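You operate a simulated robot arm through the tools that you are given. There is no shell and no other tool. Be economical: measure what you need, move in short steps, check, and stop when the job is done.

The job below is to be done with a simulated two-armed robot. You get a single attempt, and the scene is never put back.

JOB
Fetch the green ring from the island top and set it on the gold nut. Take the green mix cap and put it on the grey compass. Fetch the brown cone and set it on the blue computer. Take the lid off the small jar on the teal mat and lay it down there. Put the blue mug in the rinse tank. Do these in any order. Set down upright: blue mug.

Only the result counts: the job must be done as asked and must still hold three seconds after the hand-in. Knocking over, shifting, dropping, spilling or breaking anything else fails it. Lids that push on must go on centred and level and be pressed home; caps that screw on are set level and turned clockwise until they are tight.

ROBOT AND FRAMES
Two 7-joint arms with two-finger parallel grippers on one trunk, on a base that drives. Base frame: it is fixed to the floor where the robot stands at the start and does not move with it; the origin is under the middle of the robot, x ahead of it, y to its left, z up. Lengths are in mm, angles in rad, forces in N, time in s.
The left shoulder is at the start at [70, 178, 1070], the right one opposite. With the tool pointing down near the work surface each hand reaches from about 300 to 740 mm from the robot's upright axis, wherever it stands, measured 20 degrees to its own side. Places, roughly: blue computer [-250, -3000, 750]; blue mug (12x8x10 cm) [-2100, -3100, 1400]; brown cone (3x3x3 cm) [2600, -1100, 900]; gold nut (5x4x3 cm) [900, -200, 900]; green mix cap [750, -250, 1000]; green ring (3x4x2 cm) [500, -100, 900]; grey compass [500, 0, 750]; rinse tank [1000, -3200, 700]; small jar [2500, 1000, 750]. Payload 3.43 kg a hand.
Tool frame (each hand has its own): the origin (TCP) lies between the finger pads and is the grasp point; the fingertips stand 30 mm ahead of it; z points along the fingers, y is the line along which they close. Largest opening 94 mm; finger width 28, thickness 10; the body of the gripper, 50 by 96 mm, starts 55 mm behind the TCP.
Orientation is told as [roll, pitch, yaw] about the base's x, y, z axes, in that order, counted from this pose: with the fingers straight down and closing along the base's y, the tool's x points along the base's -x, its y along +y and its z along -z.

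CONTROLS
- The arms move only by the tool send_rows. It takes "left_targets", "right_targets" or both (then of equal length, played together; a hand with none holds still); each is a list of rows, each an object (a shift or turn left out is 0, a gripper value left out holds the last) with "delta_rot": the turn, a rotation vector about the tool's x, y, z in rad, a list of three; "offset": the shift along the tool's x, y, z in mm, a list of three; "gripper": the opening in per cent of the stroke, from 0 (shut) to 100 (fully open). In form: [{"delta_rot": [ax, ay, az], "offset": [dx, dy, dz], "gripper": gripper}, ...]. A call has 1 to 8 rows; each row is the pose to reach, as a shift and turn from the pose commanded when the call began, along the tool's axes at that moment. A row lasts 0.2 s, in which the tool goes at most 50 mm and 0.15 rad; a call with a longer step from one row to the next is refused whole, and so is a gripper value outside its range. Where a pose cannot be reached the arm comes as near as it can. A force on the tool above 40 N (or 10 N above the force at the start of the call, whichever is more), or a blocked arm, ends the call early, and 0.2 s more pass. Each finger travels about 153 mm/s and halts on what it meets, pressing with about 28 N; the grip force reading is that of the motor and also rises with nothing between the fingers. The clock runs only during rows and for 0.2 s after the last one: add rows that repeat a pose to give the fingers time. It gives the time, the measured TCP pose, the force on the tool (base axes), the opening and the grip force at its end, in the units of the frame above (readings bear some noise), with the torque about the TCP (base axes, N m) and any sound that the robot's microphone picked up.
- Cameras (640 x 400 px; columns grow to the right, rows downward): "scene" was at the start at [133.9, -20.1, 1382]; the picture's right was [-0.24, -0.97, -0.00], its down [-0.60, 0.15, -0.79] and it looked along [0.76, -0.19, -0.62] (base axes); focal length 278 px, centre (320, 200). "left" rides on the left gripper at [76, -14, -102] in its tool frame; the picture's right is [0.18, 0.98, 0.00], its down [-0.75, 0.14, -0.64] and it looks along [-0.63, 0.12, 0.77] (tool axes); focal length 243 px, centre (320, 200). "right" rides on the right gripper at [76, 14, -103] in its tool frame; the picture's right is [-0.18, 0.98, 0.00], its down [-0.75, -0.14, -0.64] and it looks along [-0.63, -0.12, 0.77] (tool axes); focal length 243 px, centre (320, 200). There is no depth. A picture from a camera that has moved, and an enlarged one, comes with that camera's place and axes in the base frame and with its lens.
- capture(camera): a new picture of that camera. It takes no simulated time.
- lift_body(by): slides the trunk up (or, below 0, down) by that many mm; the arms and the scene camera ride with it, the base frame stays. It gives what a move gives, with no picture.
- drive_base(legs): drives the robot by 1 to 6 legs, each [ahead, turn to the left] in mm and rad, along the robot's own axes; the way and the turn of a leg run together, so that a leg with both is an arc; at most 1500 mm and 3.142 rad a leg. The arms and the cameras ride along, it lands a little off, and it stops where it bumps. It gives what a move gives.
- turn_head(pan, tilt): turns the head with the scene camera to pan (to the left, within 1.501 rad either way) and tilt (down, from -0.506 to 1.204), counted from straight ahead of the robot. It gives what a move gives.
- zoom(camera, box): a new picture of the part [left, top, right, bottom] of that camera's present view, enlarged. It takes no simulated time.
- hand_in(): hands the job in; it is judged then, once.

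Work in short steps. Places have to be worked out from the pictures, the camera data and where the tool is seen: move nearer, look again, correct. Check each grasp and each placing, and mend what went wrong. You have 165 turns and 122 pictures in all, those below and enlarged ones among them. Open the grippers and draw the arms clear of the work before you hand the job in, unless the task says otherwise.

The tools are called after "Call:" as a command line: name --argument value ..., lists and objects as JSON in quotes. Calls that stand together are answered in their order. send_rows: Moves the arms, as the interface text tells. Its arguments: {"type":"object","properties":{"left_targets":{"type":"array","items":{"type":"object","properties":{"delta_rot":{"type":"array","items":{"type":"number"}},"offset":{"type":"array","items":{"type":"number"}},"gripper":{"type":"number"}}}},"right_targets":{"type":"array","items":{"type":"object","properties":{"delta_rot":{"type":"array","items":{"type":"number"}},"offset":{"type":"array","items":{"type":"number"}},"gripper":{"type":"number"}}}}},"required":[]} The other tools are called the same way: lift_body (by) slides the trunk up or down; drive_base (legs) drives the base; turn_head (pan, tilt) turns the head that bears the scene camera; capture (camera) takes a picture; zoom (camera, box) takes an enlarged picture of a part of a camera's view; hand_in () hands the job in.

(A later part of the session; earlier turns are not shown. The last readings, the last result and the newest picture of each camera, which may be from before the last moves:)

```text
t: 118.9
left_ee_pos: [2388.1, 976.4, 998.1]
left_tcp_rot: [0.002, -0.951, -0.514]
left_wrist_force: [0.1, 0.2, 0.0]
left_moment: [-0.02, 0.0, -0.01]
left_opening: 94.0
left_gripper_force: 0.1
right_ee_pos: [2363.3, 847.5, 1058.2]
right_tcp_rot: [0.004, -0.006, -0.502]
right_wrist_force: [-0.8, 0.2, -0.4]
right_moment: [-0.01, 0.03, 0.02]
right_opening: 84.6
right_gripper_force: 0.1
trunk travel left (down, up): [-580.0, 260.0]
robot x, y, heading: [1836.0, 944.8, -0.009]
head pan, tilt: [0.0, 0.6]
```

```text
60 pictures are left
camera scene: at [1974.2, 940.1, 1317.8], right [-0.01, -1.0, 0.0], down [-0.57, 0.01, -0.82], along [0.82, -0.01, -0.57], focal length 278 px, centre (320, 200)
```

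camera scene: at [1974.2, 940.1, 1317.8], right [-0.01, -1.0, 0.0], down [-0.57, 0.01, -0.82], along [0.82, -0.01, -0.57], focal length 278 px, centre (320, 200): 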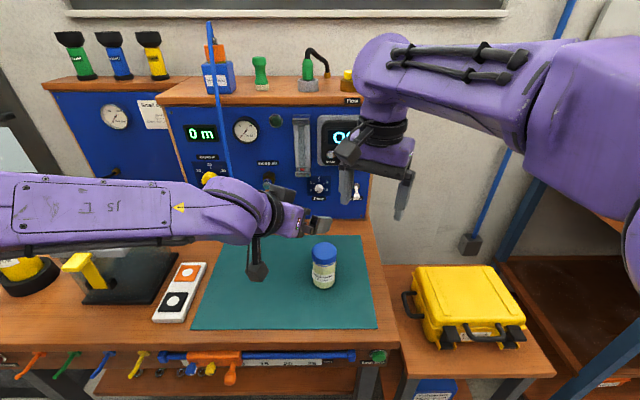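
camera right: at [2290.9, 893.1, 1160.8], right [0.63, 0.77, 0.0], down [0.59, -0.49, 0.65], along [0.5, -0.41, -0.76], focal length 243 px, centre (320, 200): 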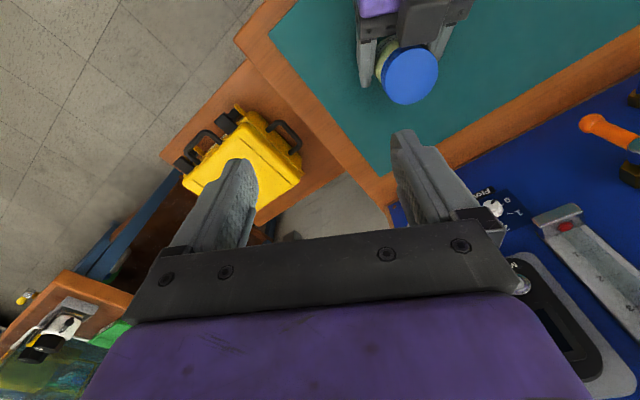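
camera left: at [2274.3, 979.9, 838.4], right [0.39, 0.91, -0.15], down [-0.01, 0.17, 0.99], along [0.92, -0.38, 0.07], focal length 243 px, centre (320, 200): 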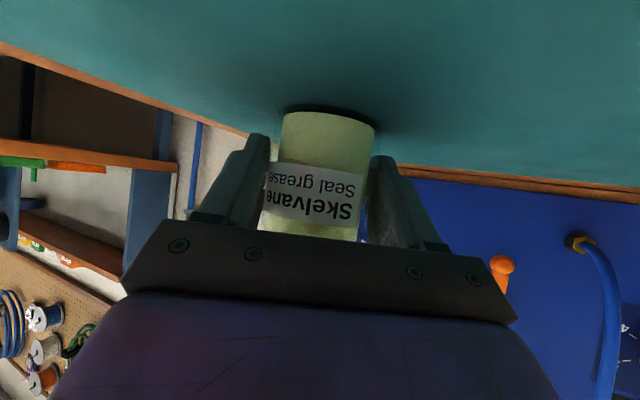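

Jar unmoved and upright. Left hand goes back to its pre-grasp and in again, with the jar slightly nearer the fingertips to clear the block.

Call:
send_rows --left_targets '[{"offset": [38, -14, 1]}, {"offset": [77, -27, 2]}, {"offset": [115, -41, 4]}, {"offset": [115, -41, 37]}, {"offset": [115, -41, 70]}, {"offset": [115, -41, 104]}, {"offset": [115, -41, 104]}]'

Call:
zoom --camera "scene" --box '[240, 200, 400, 310]'

```text
t: 120.5
left_ee_pos: [2385.0, 931.4, 844.0]
left_tcp_rot: [0.003, -0.953, -0.515]
left_wrist_force: [0.2, 0.4, 0.1]
left_moment: [0.01, 0.0, -0.02]
left_opening: 94.1
left_gripper_force: 0.1
right_ee_pos: [2362.0, 846.7, 1059.6]
right_tcp_rot: [0.004, -0.007, -0.501]
right_wrist_force: [0.0, 0.3, 0.3]
right_moment: [-0.01, -0.04, 0.01]
right_opening: 84.5
right_gripper_force: 0.0
trunk travel left (down, up): [-580.0, 260.0]
robot x, y, heading: [1833.2, 941.9, -0.011]
head pan, tilt: [0.0, 0.6]
```

```text
3.64 times, centred on (320, 255) of scene
camera zoom: at [1972.8, 940.4, 1318.0], right [-0.01, -1.0, 0.0], down [-0.56, 0.01, -0.83], along [0.83, -0.01, -0.56], focal length 1011 px, centre (320, 0)
```

zoom: 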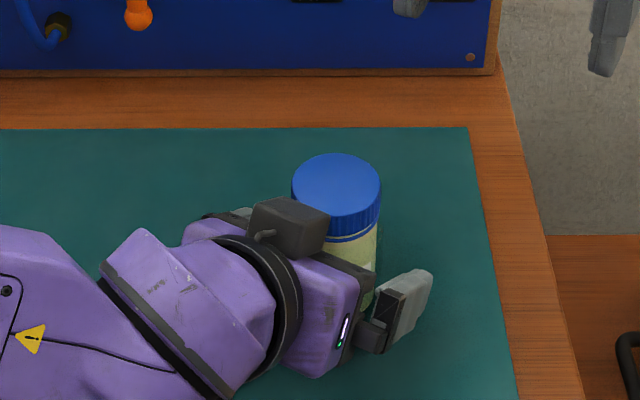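

Close the left hand on the jar and bring the right hand above the lid.

Call:
send_rows --left_targets '[{"gripper": 60}, {"gripper": 45}, {"gripper": 40}, {"gripper": 40}, {"gripper": 40}, {"gripper": 40}]' --right_targets '[{"offset": [3, 28, 0]}, {"offset": [6, 56, 10]}, {"offset": [9, 84, 30]}, {"offset": [9, 84, 70]}, {"offset": [9, 84, 104]}, {"offset": [9, 84, 104]}]'

Call:
zoom --camera "right" --box '[200, 20, 440, 220]'

Call:
zoom --camera "scene" --box '[240, 180, 400, 290]'

```text
t: 121.9
left_ee_pos: [2385.1, 931.9, 844.7]
left_tcp_rot: [0.0, -0.953, -0.515]
left_wrist_force: [1.8, -2.4, 4.5]
left_moment: [-0.25, -0.05, 0.06]
left_opening: 60.0
left_gripper_force: 27.9
right_ee_pos: [2398.5, 921.0, 959.8]
right_tcp_rot: [0.017, -0.002, -0.512]
right_wrist_force: [-0.3, 0.2, -0.4]
right_moment: [-0.02, 0.0, 0.0]
right_opening: 84.8
right_gripper_force: 0.1
trunk travel left (down, up): [-580.0, 260.0]
robot x, y, heading: [1837.7, 939.6, -0.02]
head pan, tilt: [0.0, 0.6]
```

```text
2.00 times, centred on (320, 120) of right
camera zoom: at [2337.8, 968.4, 1061.8], right [0.64, 0.77, 0.02], down [0.58, -0.5, 0.64], along [0.5, -0.4, -0.77], focal length 485 px, centre (320, 360)
```

zoom: 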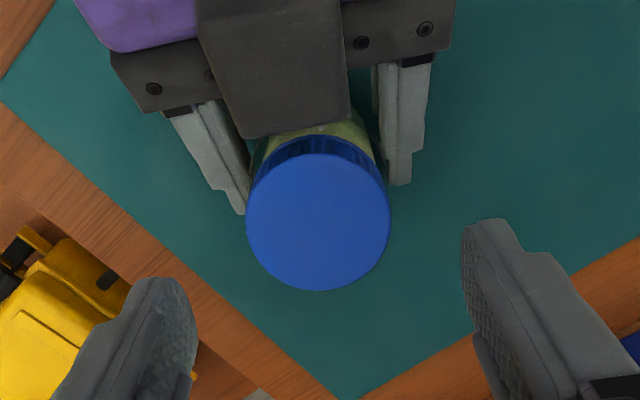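

```text
3.64 times, centred on (320, 235) of scene
camera zoom: at [1973.0, 939.7, 1318.0], right [-0.01, -1.0, 0.0], down [-0.56, 0.01, -0.83], along [0.83, -0.01, -0.56], focal length 1011 px, centre (320, 73)
```

zoom: 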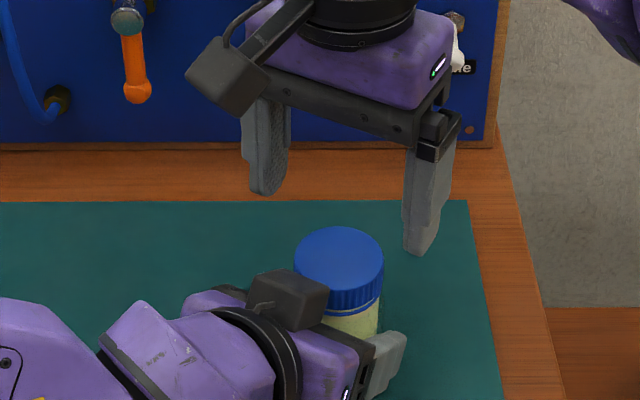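

Lid centre ≈ (2393,926). The right wrist is near a limit at this yaw, so I ease yaw by 0.12 and lower onto the lid, then close.

Call:
send_rows --right_targets '[{"offset": [2, 0, 5], "delta_rot": [0, 0, -0.12]}, {"offset": [2, 0, 25], "delta_rot": [0, 0, -0.12]}, {"offset": [2, 0, 40], "delta_rot": [0, 0, -0.12]}, {"offset": [2, 0, 43], "delta_rot": [0, 0, -0.12]}, {"offset": [2, 0, 43], "delta_rot": [0, 0, -0.12]}]'

Call:
zoom --camera "right" --box '[200, 60, 440, 260]'

```text
t: 123.1
left_ee_pos: [2385.4, 930.2, 844.0]
left_tcp_rot: [0.002, -0.951, -0.515]
left_wrist_force: [2.4, -1.4, 6.8]
left_moment: [-0.27, -0.08, 0.0]
left_opening: 60.0
left_gripper_force: 28.3
right_ee_pos: [2394.9, 922.4, 915.4]
right_tcp_rot: [0.012, -0.004, -0.391]
right_wrist_force: [0.7, 0.2, 0.3]
right_moment: [0.0, 0.0, 0.02]
right_opening: 84.4
right_gripper_force: 0.0
trunk travel left (down, up): [-580.0, 260.0]
robot x, y, heading: [1830.4, 940.2, -0.016]
head pan, tilt: [0.0, 0.6]
```

```text
2.00 times, centred on (320, 160) of right
camera zoom: at [2329.3, 962.2, 1017.6], right [0.54, 0.84, 0.01], down [0.64, -0.42, 0.64], along [0.55, -0.34, -0.77], focal length 485 px, centre (320, 280)
```

zoom: 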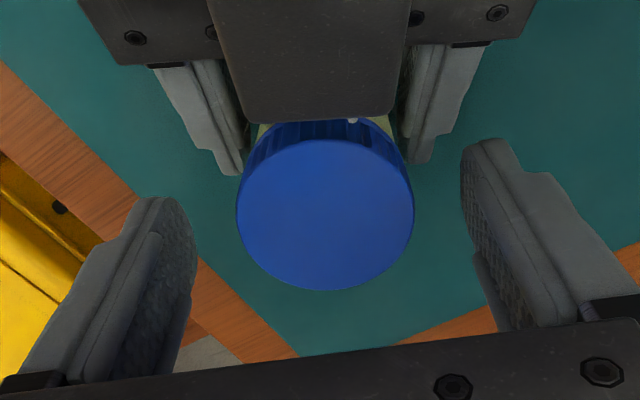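

Lid centred between the right fingers, tips overlap ~15 mm. Close, then try a small straight pull.

Call:
send_rows --right_targets '[{"gripper": 55}, {"gripper": 40}, {"gripper": 40}, {"gripper": 40}, {"offset": [0, 0, -1]}, {"offset": [0, 0, -2]}, {"offset": [0, 0, -3]}, {"offset": [0, 0, -3]}]'

```text
t: 124.9
left_ee_pos: [2384.9, 931.4, 843.5]
left_tcp_rot: [0.0, -0.953, -0.515]
left_wrist_force: [-11.9, -7.0, 15.4]
left_moment: [0.09, -0.25, -0.24]
left_opening: 60.0
left_gripper_force: 27.8
right_ee_pos: [2395.2, 922.5, 917.1]
right_tcp_rot: [0.01, -0.005, -0.385]
right_wrist_force: [10.7, 8.5, -15.4]
right_moment: [0.37, -0.59, 0.02]
right_opening: 50.1
right_gripper_force: 27.9
trunk travel left (down, up): [-580.0, 260.0]
robot x, y, heading: [1830.4, 939.7, -0.011]
head pan, tilt: [0.0, 0.6]
```

A 15 N pull doesn't free it; it's a screw lid likely. I relax the pull and twist counter-clockwise by 0.4 rad.

Call:
send_rows --right_targets '[{"offset": [0, 0, 3]}, {"offset": [0, 0, 3], "delta_rot": [0, 0, -0.08]}, {"offset": [0, 0, 3], "delta_rot": [0, 0, -0.16]}, {"offset": [0, 0, 3], "delta_rot": [0, 0, -0.24]}, {"offset": [0, 0, 3], "delta_rot": [0, 0, -0.32]}, {"offset": [0, 0, 3], "delta_rot": [0, 0, -0.4]}]'

Call:
zoom --camera "right" --box '[200, 60, 440, 260]'

```text
t: 126.3
left_ee_pos: [2383.3, 931.8, 844.0]
left_tcp_rot: [0.002, -0.952, -0.512]
left_wrist_force: [-14.2, 9.9, -0.2]
left_moment: [-0.61, -0.18, 0.08]
left_opening: 59.8
left_gripper_force: 27.6
right_ee_pos: [2394.2, 924.1, 915.1]
right_tcp_rot: [0.001, -0.015, 0.02]
right_wrist_force: [13.9, -12.6, 17.5]
right_moment: [-0.55, -0.61, -0.05]
right_opening: 50.2
right_gripper_force: 27.9
trunk travel left (down, up): [-580.0, 260.0]
robot x, y, heading: [1833.7, 941.1, -0.015]
head pan, tilt: [0.0, 0.6]
```

```text
2.00 times, centred on (320, 160) of right
camera zoom: at [2316.2, 935.8, 1016.4], right [0.16, 0.99, 0.0], down [0.75, -0.13, 0.65], along [0.64, -0.11, -0.76], focal length 485 px, centre (320, 280)
```

zoom: 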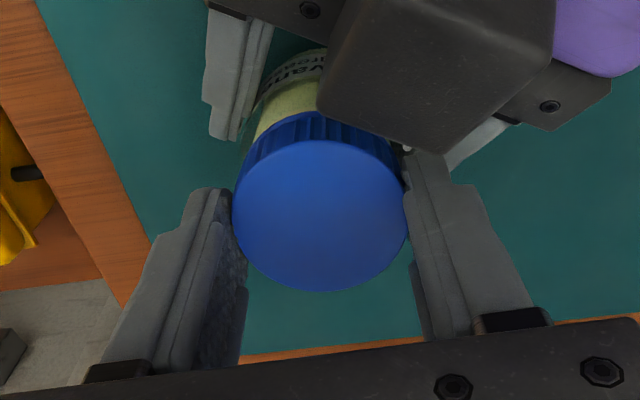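

Twist went through easily with low torque. I try a small pull here to see if the lid rises.

Call:
send_rows --right_targets '[{"offset": [0, 0, -2]}, {"offset": [0, 0, -4]}, {"offset": [0, 0, -5]}, {"offset": [0, 0, -5]}]'

```text
t: 127.3
left_ee_pos: [2385.5, 931.1, 844.1]
left_tcp_rot: [0.001, -0.954, -0.515]
left_wrist_force: [-20.0, 13.7, 3.5]
left_moment: [-0.65, -0.61, 0.02]
left_opening: 59.7
left_gripper_force: 28.1
right_ee_pos: [2394.6, 925.0, 917.0]
right_tcp_rot: [-0.004, -0.007, 0.02]
right_wrist_force: [19.4, -14.3, -7.1]
right_moment: [-0.39, -0.85, -0.03]
right_opening: 50.0
right_gripper_force: 28.2
trunk travel left (down, up): [-580.0, 260.0]
robot x, y, heading: [1835.0, 942.0, -0.013]
head pan, tilt: [0.0, 0.6]
```

The right finger has met the block at this end of the stroke, so the usable arc is about −0.55…−0.1 yaw. I regrasp and ratchet: open, turn back, close, twist.

Call:
send_rows --right_targets '[{"offset": [0, 0, 5], "gripper": 70}, {"offset": [0, 0, 5], "delta_rot": [0, 0, 0.15], "gripper": 70}, {"offset": [0, 0, 5], "delta_rot": [0, 0, 0.3], "gripper": 70}, {"offset": [0, 0, 5], "delta_rot": [0, 0, 0.45], "gripper": 70}, {"offset": [0, 0, 5], "delta_rot": [0, 0, 0.55], "gripper": 70}, {"offset": [0, 0, 5], "delta_rot": [0, 0, 0.55], "gripper": 40}, {"offset": [0, 0, 5], "delta_rot": [0, 0, 0.41], "gripper": 40}, {"offset": [0, 0, 5], "delta_rot": [0, 0, 0.27], "gripper": 40}]'

Call:
send_rows --right_targets '[{"offset": [0, 0, 0], "delta_rot": [0, 0, -0.12]}, {"gripper": 70, "delta_rot": [0, 0, -0.12]}, {"delta_rot": [0, 0, 0.03]}, {"delta_rot": [0, 0, 0.18]}, {"delta_rot": [0, 0, 0.28]}, {"delta_rot": [0, 0, 0.28], "gripper": 40}, {"delta_rot": [0, 0, 0.15]}, {"delta_rot": [0, 0, 0.02]}]'

```text
t: 129.1
left_ee_pos: [2383.1, 931.9, 844.6]
left_tcp_rot: [0.002, -0.952, -0.516]
left_wrist_force: [-20.6, 12.4, 0.2]
left_moment: [-0.3, -0.86, -0.06]
left_opening: 58.0
left_gripper_force: 27.9
right_ee_pos: [2394.7, 925.0, 912.2]
right_tcp_rot: [-0.003, -0.014, -0.25]
right_wrist_force: [24.0, -9.5, 11.2]
right_moment: [-0.27, -0.62, -0.02]
right_opening: 50.4
right_gripper_force: 28.2
trunk travel left (down, up): [-580.0, 260.0]
robot x, y, heading: [1837.7, 938.9, -0.017]
head pan, tilt: [0.0, 0.6]
```

```text
t: 130.9
left_ee_pos: [2384.8, 931.1, 844.1]
left_tcp_rot: [0.002, -0.95, -0.515]
left_wrist_force: [-13.0, 9.8, 2.9]
left_moment: [-0.21, -1.01, 0.01]
left_opening: 57.8
left_gripper_force: 27.5
right_ee_pos: [2394.9, 923.7, 912.5]
right_tcp_rot: [-0.003, -0.014, -0.271]
right_wrist_force: [22.0, -8.8, 15.5]
right_moment: [-0.24, -0.59, -0.02]
right_opening: 50.3
right_gripper_force: 28.1
trunk travel left (down, up): [-580.0, 260.0]
robot x, y, heading: [1833.5, 944.6, -0.013]
head pan, tilt: [0.0, 0.6]
```

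The left opening crept from 60 to 58 and lateral force built up; I look before going on.

Call:
zoom --camera "right" --box '[200, 40, 440, 240]'

Call:
capture --camera "left"

```text
2.00 times, centred on (320, 140) of right
camera zoom: at [2324.7, 957.7, 1014.1], right [0.44, 0.9, 0.0], down [0.68, -0.33, 0.65], along [0.59, -0.29, -0.76], focal length 485 px, centre (320, 320)
```

zoom: 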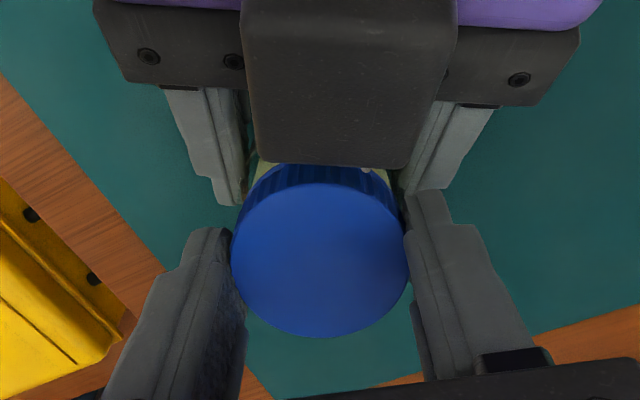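

```text
53 pictures are left
camera left: at [2266.7, 982.8, 841.9], right [0.39, 0.91, -0.15], down [-0.01, 0.16, 0.99], along [0.92, -0.38, 0.07], focal length 243 px, centre (320, 200)
```

left: 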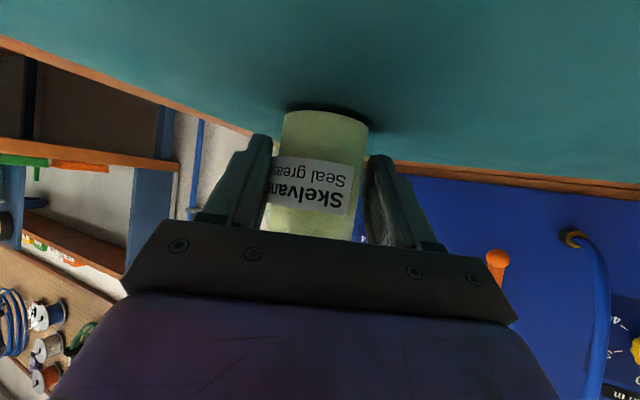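

Jar is steady and upright in the left hand. I continue ratcheting a few strokes.

Call:
send_rows --right_targets '[{"delta_rot": [0, 0, -0.13]}, {"gripper": 70, "delta_rot": [0, 0, -0.13]}, {"delta_rot": [0, 0, 0.02]}, {"delta_rot": [0, 0, 0.17]}, {"delta_rot": [0, 0, 0.28]}, {"delta_rot": [0, 0, 0.28], "gripper": 40}, {"delta_rot": [0, 0, 0.14]}, {"delta_rot": [0, 0, 0.0]}]'

Call:
send_rows --right_targets '[{"delta_rot": [0, 0, -0.13]}, {"gripper": 70, "delta_rot": [0, 0, -0.13]}, {"delta_rot": [0, 0, 0.02]}, {"delta_rot": [0, 0, 0.17]}, {"delta_rot": [0, 0, 0.28]}, {"delta_rot": [0, 0, 0.28], "gripper": 40}, {"delta_rot": [0, 0, 0.14]}, {"delta_rot": [0, 0, 0.0]}]'

Call:
send_rows --right_targets '[{"delta_rot": [0, 0, -0.13]}, {"gripper": 70, "delta_rot": [0, 0, -0.13]}, {"delta_rot": [0, 0, 0.02]}, {"delta_rot": [0, 0, 0.17]}, {"delta_rot": [0, 0, 0.28]}, {"delta_rot": [0, 0, 0.28], "gripper": 40}, {"delta_rot": [0, 0, 0.14]}, {"delta_rot": [0, 0, 0.0]}]'

Call:
send_rows --right_targets '[{"offset": [0, 0, -1]}, {"offset": [0, 0, -3]}, {"offset": [0, 0, -5]}, {"offset": [0, 0, -5]}]'

```text
t: 132.7
left_ee_pos: [2383.0, 931.0, 844.4]
left_tcp_rot: [0.0, -0.95, -0.514]
left_wrist_force: [-18.5, 7.0, 4.7]
left_moment: [-0.22, -0.95, -0.05]
left_opening: 57.5
left_gripper_force: 28.1
right_ee_pos: [2393.2, 924.0, 913.5]
right_tcp_rot: [-0.002, -0.014, -0.269]
right_wrist_force: [23.5, -6.9, 11.7]
right_moment: [-0.2, -0.73, -0.01]
right_opening: 50.3
right_gripper_force: 27.9
trunk travel left (down, up): [-580.0, 260.0]
robot x, y, heading: [1834.4, 941.7, -0.011]
head pan, tilt: [0.0, 0.6]
```

```text
t: 134.5
left_ee_pos: [2384.0, 930.8, 843.3]
left_tcp_rot: [0.0, -0.953, -0.515]
left_wrist_force: [-9.4, 3.4, 3.5]
left_moment: [-0.29, -0.89, 0.01]
left_opening: 57.7
left_gripper_force: 27.8
right_ee_pos: [2394.3, 923.6, 913.1]
right_tcp_rot: [-0.002, -0.014, -0.271]
right_wrist_force: [19.9, -4.8, 17.1]
right_moment: [-0.02, -0.55, -0.02]
right_opening: 50.4
right_gripper_force: 28.1
trunk travel left (down, up): [-580.0, 260.0]
robot x, y, heading: [1835.9, 941.5, -0.01]
head pan, tilt: [0.0, 0.6]
```

```text
t: 136.3
left_ee_pos: [2383.2, 930.1, 844.0]
left_tcp_rot: [0.001, -0.951, -0.513]
left_wrist_force: [-17.4, 3.7, 4.0]
left_moment: [-0.15, -0.98, -0.03]
left_opening: 57.6
left_gripper_force: 27.5
right_ee_pos: [2393.6, 923.7, 914.5]
right_tcp_rot: [0.001, -0.015, -0.272]
right_wrist_force: [22.0, -5.8, 16.8]
right_moment: [-0.2, -0.56, -0.02]
right_opening: 50.5
right_gripper_force: 28.3
trunk travel left (down, up): [-580.0, 260.0]
robot x, y, heading: [1834.5, 941.1, -0.016]
head pan, tilt: [0.0, 0.6]
```

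```text
t: 137.3
left_ee_pos: [2384.3, 930.9, 844.3]
left_tcp_rot: [0.001, -0.951, -0.514]
left_wrist_force: [-20.9, 10.9, 9.4]
left_moment: [-0.28, -0.9, 0.0]
left_opening: 57.8
left_gripper_force: 28.3
right_ee_pos: [2393.3, 925.4, 916.0]
right_tcp_rot: [0.002, -0.005, -0.27]
right_wrist_force: [20.9, -10.7, -12.3]
right_moment: [-0.5, -0.64, 0.0]
right_opening: 50.1
right_gripper_force: 28.5
trunk travel left (down, up): [-580.0, 260.0]
robot x, y, heading: [1838.4, 946.7, -0.017]
head pan, tilt: [0.0, 0.6]
```

Lid turns freely and the hand is creeping up ~0.5 mm per stroke, so it is a screw lid. I keep ratcheting, following it up.

Call:
send_rows --right_targets '[{"offset": [0, 0, 3], "delta_rot": [0, 0, -0.13]}, {"offset": [0, 0, 3], "gripper": 70, "delta_rot": [0, 0, -0.13]}, {"offset": [0, 0, 3], "delta_rot": [0, 0, 0.02]}, {"offset": [0, 0, 3], "delta_rot": [0, 0, 0.17]}, {"offset": [0, 0, 3], "delta_rot": [0, 0, 0.28]}, {"offset": [0, 0, 3], "delta_rot": [0, 0, 0.28], "gripper": 40}, {"offset": [0, 0, 3], "delta_rot": [0, 0, 0.14]}, {"offset": [0, 0, 2.7], "delta_rot": [0, 0, 0.0]}]'

Call:
send_rows --right_targets '[{"delta_rot": [0, 0, -0.13]}, {"gripper": 70, "delta_rot": [0, 0, -0.13]}, {"delta_rot": [0, 0, 0.02]}, {"delta_rot": [0, 0, 0.17]}, {"delta_rot": [0, 0, 0.28]}, {"delta_rot": [0, 0, 0.28], "gripper": 40}, {"delta_rot": [0, 0, 0.14]}, {"offset": [0, 0, -0.4], "delta_rot": [0, 0, 0.0]}]'

Call:
send_rows --right_targets '[{"delta_rot": [0, 0, -0.13]}, {"gripper": 70, "delta_rot": [0, 0, -0.13]}, {"delta_rot": [0, 0, 0.02]}, {"delta_rot": [0, 0, 0.17]}, {"delta_rot": [0, 0, 0.28]}, {"delta_rot": [0, 0, 0.28], "gripper": 40}, {"delta_rot": [0, 0, 0.14]}, {"offset": [0, 0, -0.4], "delta_rot": [0, 0, 0.0]}]'

Call:
send_rows --right_targets '[{"delta_rot": [0, 0, -0.13]}, {"gripper": 70, "delta_rot": [0, 0, -0.13]}, {"delta_rot": [0, 0, 0.02]}, {"delta_rot": [0, 0, 0.17]}, {"delta_rot": [0, 0, 0.28]}, {"delta_rot": [0, 0, 0.28], "gripper": 40}, {"delta_rot": [0, 0, 0.14]}, {"offset": [0, 0, -0.4], "delta_rot": [0, 0, 0.0]}]'

Call:
zoom --camera "right" --box '[200, 40, 440, 240]'

```text
t: 139.1
left_ee_pos: [2383.0, 931.9, 844.2]
left_tcp_rot: [0.001, -0.953, -0.517]
left_wrist_force: [-12.5, 8.6, 5.4]
left_moment: [-0.11, -1.06, 0.02]
left_opening: 58.0
left_gripper_force: 28.5
right_ee_pos: [2393.8, 923.7, 915.4]
right_tcp_rot: [-0.003, -0.015, -0.269]
right_wrist_force: [21.9, -6.5, 13.2]
right_moment: [-0.21, -0.61, -0.06]
right_opening: 50.2
right_gripper_force: 28.0
trunk travel left (down, up): [-580.0, 260.0]
robot x, y, heading: [1837.4, 946.1, -0.014]
head pan, tilt: [0.0, 0.6]
```

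```text
t: 140.9
left_ee_pos: [2383.1, 930.2, 844.9]
left_tcp_rot: [0.003, -0.95, -0.517]
left_wrist_force: [-17.6, 5.5, 4.2]
left_moment: [0.01, -1.06, -0.02]
left_opening: 57.9
left_gripper_force: 28.3
right_ee_pos: [2395.2, 924.3, 917.7]
right_tcp_rot: [0.0, -0.015, -0.269]
right_wrist_force: [23.2, -6.1, 14.2]
right_moment: [-0.34, -0.64, -0.03]
right_opening: 50.1
right_gripper_force: 28.2
trunk travel left (down, up): [-580.0, 260.0]
robot x, y, heading: [1835.6, 941.1, -0.011]
head pan, tilt: [0.0, 0.6]
```

```text
t: 142.7
left_ee_pos: [2384.1, 931.0, 844.3]
left_tcp_rot: [0.002, -0.952, -0.513]
left_wrist_force: [-13.0, 6.4, 3.6]
left_moment: [-0.08, -1.06, 0.0]
left_opening: 57.5
left_gripper_force: 28.5
right_ee_pos: [2394.2, 925.2, 919.0]
right_tcp_rot: [0.0, -0.017, -0.268]
right_wrist_force: [22.0, -5.1, 16.9]
right_moment: [-0.34, -0.61, -0.08]
right_opening: 50.6
right_gripper_force: 28.1
trunk travel left (down, up): [-580.0, 260.0]
robot x, y, heading: [1834.1, 941.3, -0.014]
head pan, tilt: [0.0, 0.6]
```

```text
t: 144.5
left_ee_pos: [2383.0, 930.4, 844.1]
left_tcp_rot: [0.001, -0.953, -0.516]
left_wrist_force: [-15.2, 6.3, 3.8]
left_moment: [0.13, -1.11, -0.02]
left_opening: 57.9
left_gripper_force: 28.1
right_ee_pos: [2394.4, 924.2, 917.9]
right_tcp_rot: [0.0, -0.014, -0.27]
right_wrist_force: [23.0, -4.0, 14.4]
right_moment: [-0.31, -0.65, -0.06]
right_opening: 50.4
right_gripper_force: 28.5
trunk travel left (down, up): [-580.0, 260.0]
robot x, y, heading: [1833.9, 944.1, -0.013]
head pan, tilt: [0.0, 0.6]
```

```text
2.00 times, centred on (320, 140) of right
camera zoom: at [2323.7, 958.0, 1018.6], right [0.44, 0.9, 0.0], down [0.68, -0.33, 0.65], along [0.59, -0.29, -0.76], focal length 485 px, centre (320, 320)
```

zoom: 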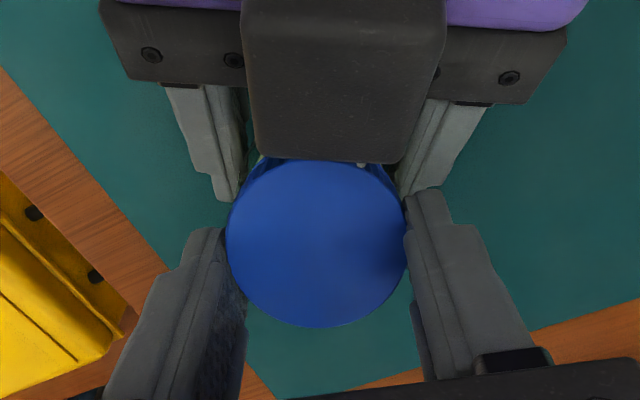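

The lid now looks higher and slightly loose. Pull test.

Call:
send_rows --right_targets '[{"offset": [0, 0, -2]}, {"offset": [0, 0, -4]}, {"offset": [0, 0, -6]}, {"offset": [0, 0, -8]}, {"offset": [0, 0, -8]}]'

Call:
zoom --camera "scene" --box '[240, 160, 400, 280]'

```text
t: 145.7
left_ee_pos: [2386.7, 930.8, 844.1]
left_tcp_rot: [0.004, -0.955, -0.515]
left_wrist_force: [-6.9, 1.3, 18.7]
left_moment: [0.29, -0.49, 0.04]
left_opening: 57.7
left_gripper_force: 27.8
right_ee_pos: [2394.7, 925.3, 923.1]
right_tcp_rot: [0.002, -0.004, -0.268]
right_wrist_force: [6.7, -0.4, -21.9]
right_moment: [-0.43, -0.16, -0.07]
right_opening: 49.9
right_gripper_force: 27.7
trunk travel left (down, up): [-580.0, 260.0]
robot x, y, heading: [1837.0, 941.7, -0.015]
head pan, tilt: [0.0, 0.6]
```

```text
3.33 times, centred on (320, 220) of scene
camera zoom: at [1974.2, 940.0, 1317.8], right [-0.01, -1.0, 0.0], down [-0.57, 0.01, -0.82], along [0.82, -0.01, -0.57], focal length 927 px, centre (320, 133)
```

zoom: 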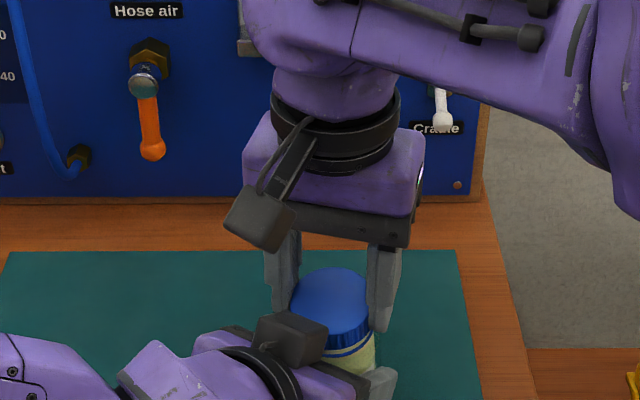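

Still threaded at 22 N. More strokes, following upward.

Call:
send_rows --right_targets '[{"offset": [0, 0, 4], "delta_rot": [0, 0, -0.13]}, {"offset": [0, 0, 4], "gripper": 70, "delta_rot": [0, 0, -0.13]}, {"offset": [0, 0, 4], "delta_rot": [0, 0, 0.02]}, {"offset": [0, 0, 4], "delta_rot": [0, 0, 0.17]}, {"offset": [0, 0, 4], "delta_rot": [0, 0, 0.28]}, {"offset": [0, 0, 4], "delta_rot": [0, 0, 0.28], "gripper": 40}, {"offset": [0, 0, 4], "delta_rot": [0, 0, 0.14]}, {"offset": [0, 0, 4], "delta_rot": [0, 0, 0.0]}]'

Call:
send_rows --right_targets '[{"delta_rot": [0, 0, -0.13]}, {"gripper": 70, "delta_rot": [0, 0, -0.13]}, {"delta_rot": [0, 0, 0.02]}, {"delta_rot": [0, 0, 0.17]}, {"delta_rot": [0, 0, 0.28]}, {"delta_rot": [0, 0, 0.28], "gripper": 40}, {"delta_rot": [0, 0, 0.14]}, {"offset": [0, 0, -0.5], "delta_rot": [0, 0, 0.0]}]'

Call:
send_rows --right_targets '[{"delta_rot": [0, 0, -0.13]}, {"gripper": 70, "delta_rot": [0, 0, -0.13]}, {"delta_rot": [0, 0, 0.02]}, {"delta_rot": [0, 0, 0.17]}, {"delta_rot": [0, 0, 0.28]}, {"delta_rot": [0, 0, 0.28], "gripper": 40}, {"delta_rot": [0, 0, 0.14]}, {"offset": [0, 0, -0.5], "delta_rot": [0, 0, 0.0]}]'

Call:
send_rows --right_targets '[{"delta_rot": [0, 0, -0.13]}, {"gripper": 70, "delta_rot": [0, 0, -0.13]}, {"delta_rot": [0, 0, 0.02]}, {"delta_rot": [0, 0, 0.17]}, {"delta_rot": [0, 0, 0.28]}, {"delta_rot": [0, 0, 0.28], "gripper": 40}, {"delta_rot": [0, 0, 0.14]}, {"offset": [0, 0, -0.5], "delta_rot": [0, 0, 0.0]}]'

Call:
send_rows --right_targets '[{"offset": [0, 0, -2]}, {"offset": [0, 0, -4]}, {"offset": [0, 0, -6]}, {"offset": [0, 0, -8]}, {"offset": [0, 0, -8]}]'

```text
t: 147.5
left_ee_pos: [2383.2, 930.6, 843.1]
left_tcp_rot: [0.001, -0.951, -0.516]
left_wrist_force: [-18.7, 6.0, -11.7]
left_moment: [0.33, -0.91, -0.03]
left_opening: 58.0
left_gripper_force: 27.7
right_ee_pos: [2395.6, 925.8, 920.9]
right_tcp_rot: [0.0, -0.015, -0.268]
right_wrist_force: [20.8, -0.2, 17.1]
right_moment: [-0.18, -0.65, -0.06]
right_opening: 50.6
right_gripper_force: 28.2
trunk travel left (down, up): [-580.0, 260.0]
robot x, y, heading: [1835.0, 941.0, -0.015]
head pan, tilt: [0.0, 0.6]
```

```text
t: 149.3
left_ee_pos: [2382.1, 931.7, 844.3]
left_tcp_rot: [0.0, -0.951, -0.515]
left_wrist_force: [-23.1, 8.1, -2.4]
left_moment: [-0.01, -0.8, 0.14]
left_opening: 57.9
left_gripper_force: 28.2
right_ee_pos: [2394.7, 925.1, 921.0]
right_tcp_rot: [-0.002, -0.013, -0.268]
right_wrist_force: [20.2, -5.7, 7.6]
right_moment: [-0.32, -0.59, -0.25]
right_opening: 50.0
right_gripper_force: 27.9
trunk travel left (down, up): [-580.0, 260.0]
robot x, y, heading: [1835.6, 943.2, -0.014]
head pan, tilt: [0.0, 0.6]
```

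```text
t: 151.1
left_ee_pos: [2383.0, 932.2, 844.9]
left_tcp_rot: [0.003, -0.952, -0.513]
left_wrist_force: [-16.4, 9.4, -2.8]
left_moment: [0.5, -1.1, 0.22]
left_opening: 58.1
left_gripper_force: 28.3
right_ee_pos: [2394.0, 927.1, 923.1]
right_tcp_rot: [0.003, -0.015, -0.269]
right_wrist_force: [23.2, -1.7, 19.5]
right_moment: [-0.26, -0.84, -0.29]
right_opening: 50.2
right_gripper_force: 28.0
trunk travel left (down, up): [-580.0, 260.0]
robot x, y, heading: [1832.7, 944.9, -0.015]
head pan, tilt: [0.0, 0.6]
```

```text
t: 152.9
left_ee_pos: [2383.6, 931.4, 845.0]
left_tcp_rot: [0.002, -0.951, -0.516]
left_wrist_force: [-13.0, 10.8, 2.1]
left_moment: [0.22, -1.17, 0.26]
left_opening: 58.8
left_gripper_force: 28.2
right_ee_pos: [2394.2, 927.6, 925.2]
right_tcp_rot: [0.001, -0.017, -0.269]
right_wrist_force: [18.9, -4.3, 19.3]
right_moment: [-0.3, -0.51, -0.25]
right_opening: 50.4
right_gripper_force: 28.2
trunk travel left (down, up): [-580.0, 260.0]
robot x, y, heading: [1834.7, 943.9, -0.013]
head pan, tilt: [0.0, 0.6]
```

```text
t: 154.1
left_ee_pos: [2384.6, 931.8, 844.1]
left_tcp_rot: [0.001, -0.952, -0.513]
left_wrist_force: [-1.1, -1.0, -2.1]
left_moment: [-0.04, 0.08, 0.0]
left_opening: 58.9
left_gripper_force: 28.1
right_ee_pos: [2393.5, 926.5, 929.2]
right_tcp_rot: [0.004, -0.006, -0.271]
right_wrist_force: [1.0, 0.0, 0.4]
right_moment: [0.02, 0.03, 0.03]
right_opening: 50.5
right_gripper_force: 27.8
trunk travel left (down, up): [-580.0, 260.0]
robot x, y, heading: [1835.8, 939.7, -0.011]
head pan, tilt: [0.0, 0.6]
```

Forces vanished: the lid is free. I lift it clear and open and withdraw the left hand.

Call:
send_rows --right_targets '[{"offset": [0, 0, -10]}, {"offset": [0, 0, -40]}, {"offset": [0, 0, -80]}, {"offset": [0, 0, -110]}, {"offset": [0, 0, -110]}, {"offset": [0, 0, -110]}, {"offset": [0, 0, -110]}, {"offset": [0, 0, -110]}]' --left_targets '[{}, {}, {"gripper": 70}, {"gripper": 90}, {"gripper": 95}, {"offset": [0, 0, -40]}, {"offset": [0, 0, -85]}, {"offset": [0, 0, -130]}]'

Call:
capture --camera "scene"

```text
t: 155.9
left_ee_pos: [2291.7, 982.1, 921.8]
left_tcp_rot: [0.003, -0.954, -0.518]
left_wrist_force: [-0.1, -0.4, -0.5]
left_moment: [-0.02, 0.0, 0.0]
left_opening: 89.3
left_gripper_force: 0.1
right_ee_pos: [2392.0, 926.6, 1039.6]
right_tcp_rot: [0.004, -0.01, -0.27]
right_wrist_force: [-0.2, 0.6, 0.2]
right_moment: [0.03, -0.05, -0.01]
right_opening: 37.8
right_gripper_force: 0.1
trunk travel left (down, up): [-580.0, 260.0]
robot x, y, heading: [1835.0, 940.3, -0.017]
head pan, tilt: [0.0, 0.6]
```

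```text
50 pictures are left
camera scene: at [1971.7, 940.9, 1318.1], right [-0.01, -1.0, 0.0], down [-0.56, 0.01, -0.83], along [0.83, -0.01, -0.56], focal length 278 px, centre (320, 200)
```

scene: 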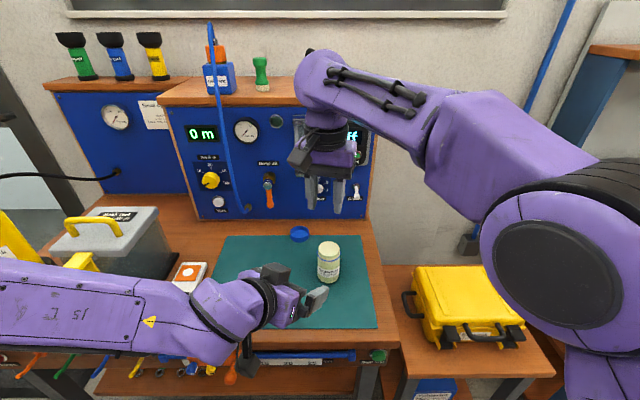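

The lid slipped and fell behind the jar; the jar still stands. I look closely to pick it up and lay it properly on the mat.

Call:
zoom --camera "scene" --box '[250, 200, 400, 300]'

Call:
capture --camera "right"

```text
4.00 times, centred on (325, 250) of scene
camera zoom: at [1971.7, 940.9, 1318.1], right [-0.01, -1.0, 0.0], down [-0.56, 0.01, -0.83], along [0.83, -0.01, -0.56], focal length 1112 px, centre (300, 0)
```

zoom: 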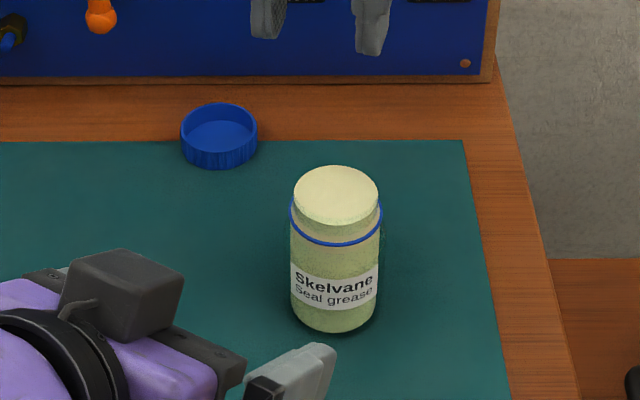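

```text
48 pictures are left
camera right: at [2321.0, 958.7, 1141.8], right [0.44, 0.9, 0.0], down [0.68, -0.34, 0.65], along [0.58, -0.28, -0.76], focal length 243 px, centre (320, 200)
```

right: 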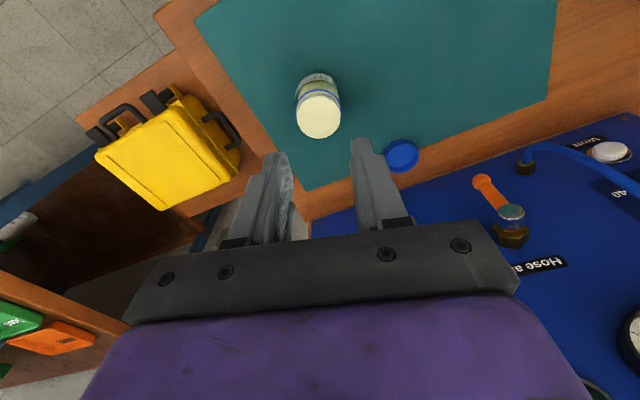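

Lid lies open-side-up half off the back edge of the mat at ≈(2550,990). I raise and straighten the left hand, pull the right hand aside, then drive a bit closer to fetch it with the left.

Call:
send_rows --left_targets '[{"offset": [-30, 0, -22]}, {"offset": [-60, 0, -44]}, {"offset": [-92, 0, -66]}, {"offset": [-122, 0, -87]}]' --right_targets '[{"offset": [20, -40, 0]}, {"offset": [40, -80, 0]}, {"offset": [60, -120, 0]}, {"offset": [80, -160, 0]}]'

Call:
send_rows --left_targets '[{"delta_rot": [0, 0.14, 0]}, {"delta_rot": [0, 0.28, 0]}, {"delta_rot": [0, 0.42, 0]}, {"delta_rot": [0, 0.56, 0]}, {"delta_rot": [0, 0.7, 0]}, {"delta_rot": [0, 0.84, 0]}, {"delta_rot": [0, 0.953, 0]}]' --right_targets '[{"offset": [20, -40, 0]}, {"offset": [40, -80, 0]}, {"offset": [60, -120, 0]}, {"offset": [80, -160, 0], "delta_rot": [0, 0, -0.1]}, {"offset": [80, -160, 0], "delta_rot": [0, 0, -0.2]}, {"offset": [80, -160, 0], "delta_rot": [0, 0, -0.27]}, {"offset": [80, -160, 0], "delta_rot": [0, 0, -0.27]}]'

Call:
drive_base --legs '[[80, 0]]'

```text
t: 156.9
left_ee_pos: [2290.6, 976.1, 1070.2]
left_tcp_rot: [0.009, -0.951, -0.522]
left_wrist_force: [0.0, -0.5, -0.1]
left_moment: [0.04, 0.05, 0.04]
left_opening: 89.4
left_gripper_force: 0.0
right_ee_pos: [2269.1, 790.6, 1037.6]
right_tcp_rot: [0.007, -0.008, -0.271]
right_wrist_force: [-0.1, -1.0, -0.4]
right_moment: [0.06, -0.01, 0.01]
right_opening: 37.6
right_gripper_force: 0.1
trunk travel left (down, up): [-580.0, 260.0]
robot x, y, heading: [1835.2, 944.4, -0.011]
head pan, tilt: [0.0, 0.6]
```

```text
t: 158.5
left_ee_pos: [2292.8, 983.1, 1070.9]
left_tcp_rot: [0.001, 0.004, -0.513]
left_wrist_force: [-0.1, 0.4, 0.6]
left_moment: [0.0, 0.0, 0.02]
left_opening: 89.3
left_gripper_force: 0.0
right_ee_pos: [2153.1, 658.5, 1037.4]
right_tcp_rot: [0.002, -0.01, 0.0]
right_wrist_force: [0.5, 0.5, 0.4]
right_moment: [0.0, 0.02, 0.0]
right_opening: 37.8
right_gripper_force: 0.1
trunk travel left (down, up): [-580.0, 260.0]
robot x, y, heading: [1834.6, 940.6, -0.014]
head pan, tilt: [0.0, 0.6]
```

```text
t: 159.6
left_ee_pos: [2372.2, 981.0, 1070.7]
left_tcp_rot: [0.001, 0.002, -0.515]
left_wrist_force: [0.5, 0.5, -0.7]
left_moment: [-0.01, 0.07, 0.03]
left_opening: 89.3
left_gripper_force: 0.1
right_ee_pos: [2233.7, 657.9, 1036.1]
right_tcp_rot: [0.001, -0.008, -0.004]
right_wrist_force: [0.4, 0.5, -0.8]
right_moment: [-0.02, 0.03, 0.02]
right_opening: 37.8
right_gripper_force: 0.0
trunk travel left (down, up): [-580.0, 260.0]
robot x, y, heading: [1915.0, 941.4, -0.014]
head pan, tilt: [0.0, 0.6]
```

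Left hand moves above the lid and straightens yaw.

Call:
send_rows --left_targets '[{"offset": [-28, 18, 10], "delta_rot": [0, 0, -0.1]}, {"offset": [-56, 36, 25], "delta_rot": [0, 0, -0.2]}, {"offset": [-84, 54, 45], "delta_rot": [0, 0, -0.3]}, {"offset": [-112, 72, 70], "delta_rot": [0, 0, -0.4]}, {"offset": [-135, 86, 100], "delta_rot": [0, 0, -0.5]}, {"offset": [-146, 93, 135], "delta_rot": [0, 0, -0.5]}, {"offset": [-146, 93, 150], "delta_rot": [0, 0, -0.5]}, {"offset": [-146, 93, 150], "delta_rot": [0, 0, -0.5]}]'

Call:
capture --camera "left"

```text
t: 161.4
left_ee_pos: [2535.8, 988.6, 925.5]
left_tcp_rot: [0.002, -0.01, -0.017]
left_wrist_force: [-0.3, -0.1, 0.0]
left_moment: [0.03, 0.01, 0.01]
left_opening: 89.3
left_gripper_force: 0.0
right_ee_pos: [2223.2, 658.3, 1039.3]
right_tcp_rot: [0.002, -0.017, -0.003]
right_wrist_force: [-0.1, 0.1, -0.4]
right_moment: [-0.01, 0.01, -0.01]
right_opening: 37.7
right_gripper_force: 0.1
trunk travel left (down, up): [-580.0, 260.0]
robot x, y, heading: [1915.7, 939.2, -0.014]
head pan, tilt: [0.0, 0.6]
```

```text
47 pictures are left
camera left: at [2459.7, 977.0, 1027.6], right [-0.17, 0.99, 0.0], down [0.75, 0.13, 0.65], along [0.64, 0.11, -0.76], focal length 243 px, centre (320, 200)
```

left: 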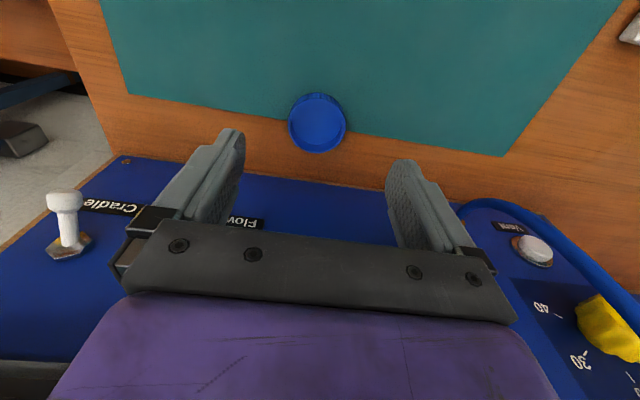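

Lid at (2549,989), right between the fingers but 10 mm ahead. Go down and correct, stopping on contact.

Call:
send_rows --left_targets '[{"offset": [-5, 0, 25], "gripper": 85}, {"offset": [-5, 0, 55]}, {"offset": [-5, 0, 72]}, {"offset": [-5, 0, 82]}, {"offset": [-5, 0, 82]}]'

Call:
capture --camera "left"

Call:
capture --camera "scene"

```text
t: 162.6
left_ee_pos: [2536.6, 992.3, 848.3]
left_tcp_rot: [0.002, -0.018, -0.013]
left_wrist_force: [0.0, 0.5, -0.1]
left_moment: [-0.01, 0.0, 0.04]
left_opening: 80.1
left_gripper_force: 0.1
right_ee_pos: [2219.6, 658.0, 1041.7]
right_tcp_rot: [0.003, -0.021, -0.001]
right_wrist_force: [0.5, -0.2, 0.3]
right_moment: [-0.01, -0.01, 0.0]
right_opening: 37.6
right_gripper_force: 0.1
trunk travel left (down, up): [-580.0, 260.0]
robot x, y, heading: [1915.9, 941.9, -0.008]
head pan, tilt: [0.0, 0.6]
```

```text
46 pictures are left
camera left: at [2460.2, 979.2, 950.1], right [-0.17, 0.99, 0.0], down [0.74, 0.13, 0.65], along [0.65, 0.11, -0.76], focal length 243 px, centre (320, 200)
```

left: 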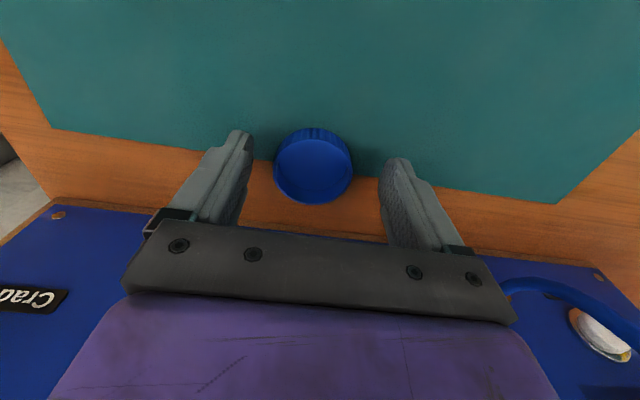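

```text
45 pictures are left
camera scene: at [2035.1, 939.4, 1319.9], right [-0.01, -1.0, 0.0], down [-0.55, 0.01, -0.83], along [0.83, -0.01, -0.55], focal length 278 px, centre (320, 200)
```

scene: 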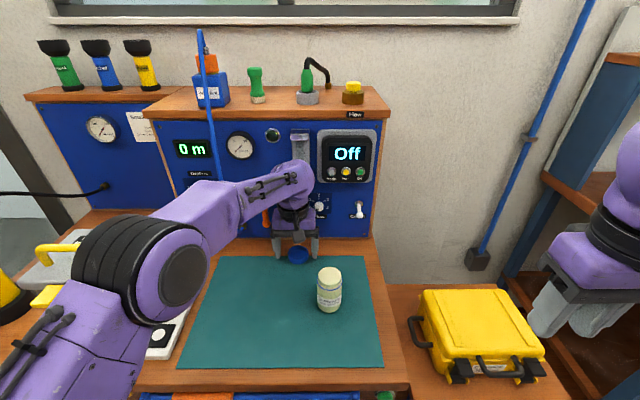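

The robot is leaning back: the left wrist is pressing the panel behind. I back off at once and will come in with the hand tilted instead.

Call:
send_rows --left_targets '[{"offset": [25, 0, -10]}, {"offset": [60, 0, -40]}, {"offset": [90, 0, -70]}, {"offset": [100, 0, -80]}]'

Call:
send_rows --left_targets '[{"delta_rot": [0, -0.14, 0]}, {"delta_rot": [0, -0.28, 0]}, {"delta_rot": [0, -0.42, 0]}, {"delta_rot": [0, -0.56, 0]}, {"delta_rot": [0, -0.7, 0]}, {"delta_rot": [0, -0.7, 0]}]'

Call:
capture --camera "scene"

```text
t: 163.6
left_ee_pos: [2446.2, 991.9, 918.7]
left_tcp_rot: [0.003, -0.001, -0.014]
left_wrist_force: [0.0, 0.0, 0.3]
left_moment: [-0.03, -0.01, -0.02]
left_opening: 79.9
left_gripper_force: 0.2
right_ee_pos: [2230.9, 658.7, 1038.4]
right_tcp_rot: [0.003, -0.011, -0.003]
right_wrist_force: [0.1, 0.2, 0.5]
right_moment: [0.01, 0.02, 0.0]
right_opening: 37.7
right_gripper_force: 0.0
trunk travel left (down, up): [-580.0, 260.0]
robot x, y, heading: [1912.5, 944.3, -0.009]
head pan, tilt: [0.0, 0.6]
```

```text
t: 165.0
left_ee_pos: [2449.7, 992.5, 921.7]
left_tcp_rot: [-0.014, -0.701, -0.002]
left_wrist_force: [-0.5, 0.0, -1.3]
left_moment: [0.03, 0.0, 0.0]
left_opening: 79.8
left_gripper_force: 0.1
right_ee_pos: [2233.8, 658.7, 1037.9]
right_tcp_rot: [0.002, -0.01, -0.003]
right_wrist_force: [-0.5, 0.3, 0.9]
right_moment: [0.01, -0.02, 0.0]
right_opening: 37.4
right_gripper_force: 0.0
trunk travel left (down, up): [-580.0, 260.0]
robot x, y, heading: [1915.1, 941.0, -0.012]
head pan, tilt: [0.0, 0.6]
```

```text
44 pictures are left
camera scene: at [2052.8, 938.3, 1317.9], right [-0.01, -1.0, 0.0], down [-0.57, 0.01, -0.82], along [0.82, -0.01, -0.57], focal length 278 px, centre (320, 200)
```

scene: 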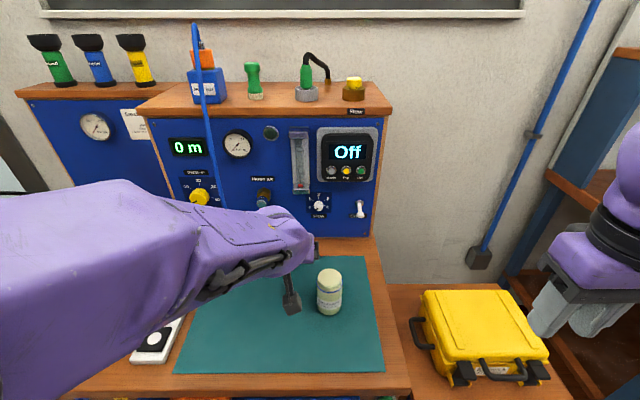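

Panel unharmed, body level again. I yaw the tilted hand −0.4 so its camera stays clear of the jar and move to just above the lid.

Call:
send_rows --left_targets '[{"delta_rot": [0.086, 0, 0.102]}, {"delta_rot": [0.172, 0, 0.204]}, {"delta_rot": [0.258, 0, 0.306]}, {"delta_rot": [0.258, 0, 0.306]}]'

Call:
send_rows --left_targets '[{"offset": [-16, 17, 43]}, {"offset": [-32, 35, 87]}, {"offset": [-32, 35, 87]}]'

Call:
capture --camera "left"

```text
t: 166.0
left_ee_pos: [2449.4, 989.9, 918.4]
left_tcp_rot: [0.002, -0.7, -0.419]
left_wrist_force: [-0.5, 0.3, -0.9]
left_moment: [0.01, -0.01, 0.05]
left_opening: 79.9
left_gripper_force: 0.1
right_ee_pos: [2232.0, 657.1, 1037.1]
right_tcp_rot: [-0.001, -0.008, -0.001]
right_wrist_force: [0.0, 0.0, 0.7]
right_moment: [0.01, 0.01, 0.0]
right_opening: 37.5
right_gripper_force: 0.1
trunk travel left (down, up): [-580.0, 260.0]
robot x, y, heading: [1913.0, 939.2, -0.011]
head pan, tilt: [0.0, 0.6]
```

```text
refused: row 2 steps farther than a row can; nothing moved
```

```text
43 pictures are left
camera left: at [2330.6, 1028.8, 948.2], right [0.27, 0.96, -0.12], down [0.21, 0.06, 0.98], along [0.94, -0.29, -0.18], focal length 243 px, centre (320, 200)
```

left: 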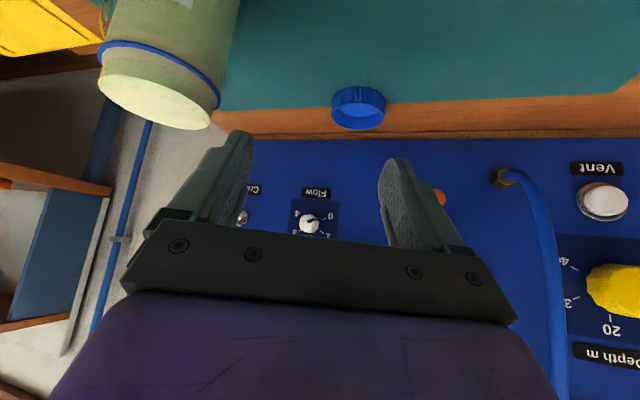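

Lid confirmed at (2546,990). Same move in smaller rows.

Call:
send_rows --left_targets '[{"offset": [-11, 12, 29]}, {"offset": [-22, 24, 58]}, {"offset": [-32, 35, 85]}, {"offset": [-20, 35, 99]}, {"offset": [-8, 35, 112]}, {"offset": [-8, 35, 112]}]'

Call:
capture --camera "left"

```text
t: 167.4
left_ee_pos: [2535.2, 993.1, 837.6]
left_tcp_rot: [0.001, -0.7, -0.416]
left_wrist_force: [-0.3, -0.2, 0.0]
left_moment: [-0.01, 0.02, 0.0]
left_opening: 79.9
left_gripper_force: 0.1
right_ee_pos: [2233.0, 657.2, 1036.7]
right_tcp_rot: [0.001, -0.009, -0.002]
right_wrist_force: [0.5, 0.1, -0.2]
right_moment: [-0.02, 0.03, 0.02]
right_opening: 37.5
right_gripper_force: 0.1
trunk travel left (down, up): [-580.0, 260.0]
robot x, y, heading: [1914.6, 943.4, -0.017]
head pan, tilt: [0.0, 0.6]
```

```text
42 pictures are left
camera left: at [2416.4, 1030.9, 867.1], right [0.27, 0.96, -0.12], down [0.21, 0.06, 0.98], along [0.94, -0.28, -0.18], focal length 243 px, centre (320, 200)
```

left: 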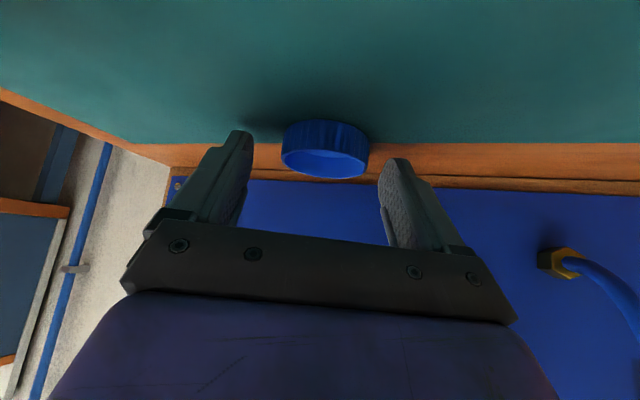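

Lid is between the fingers. Close firmly and lift slightly.

Call:
send_rows --left_targets '[{"gripper": 40}, {"gripper": 10}, {"gripper": 10}, {"offset": [-6.4, 0, -7.6], "gripper": 10}, {"offset": [-19, 0, -23], "gripper": 10}, {"offset": [-32, 0, -38], "gripper": 10}]'

Call:
capture --camera "left"

```text
t: 168.8
left_ee_pos: [2535.2, 993.2, 887.9]
left_tcp_rot: [0.002, -0.7, -0.416]
left_wrist_force: [-0.4, -1.1, -0.4]
left_moment: [0.0, -0.01, 0.0]
left_opening: 49.8
left_gripper_force: 27.8
right_ee_pos: [2232.0, 659.9, 1037.6]
right_tcp_rot: [0.001, -0.007, -0.001]
right_wrist_force: [0.1, -0.5, 0.9]
right_moment: [0.0, -0.02, 0.01]
right_opening: 37.5
right_gripper_force: 0.1
trunk travel left (down, up): [-580.0, 260.0]
robot x, y, heading: [1913.3, 938.0, -0.012]
head pan, tilt: [0.0, 0.6]
```

```text
41 pictures are left
camera left: at [2416.5, 1030.6, 917.3], right [0.27, 0.96, -0.12], down [0.21, 0.06, 0.98], along [0.94, -0.29, -0.18], focal length 243 px, centre (320, 200)
```

left: 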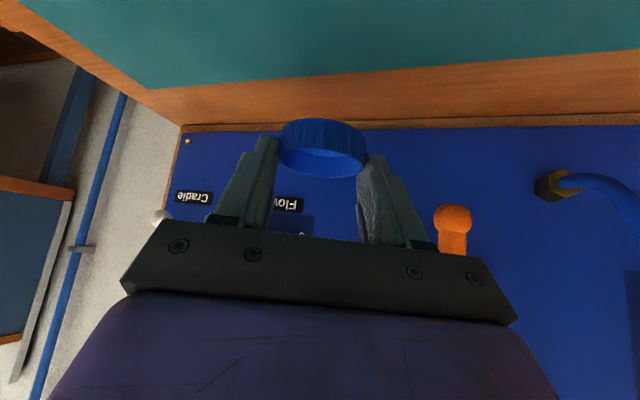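

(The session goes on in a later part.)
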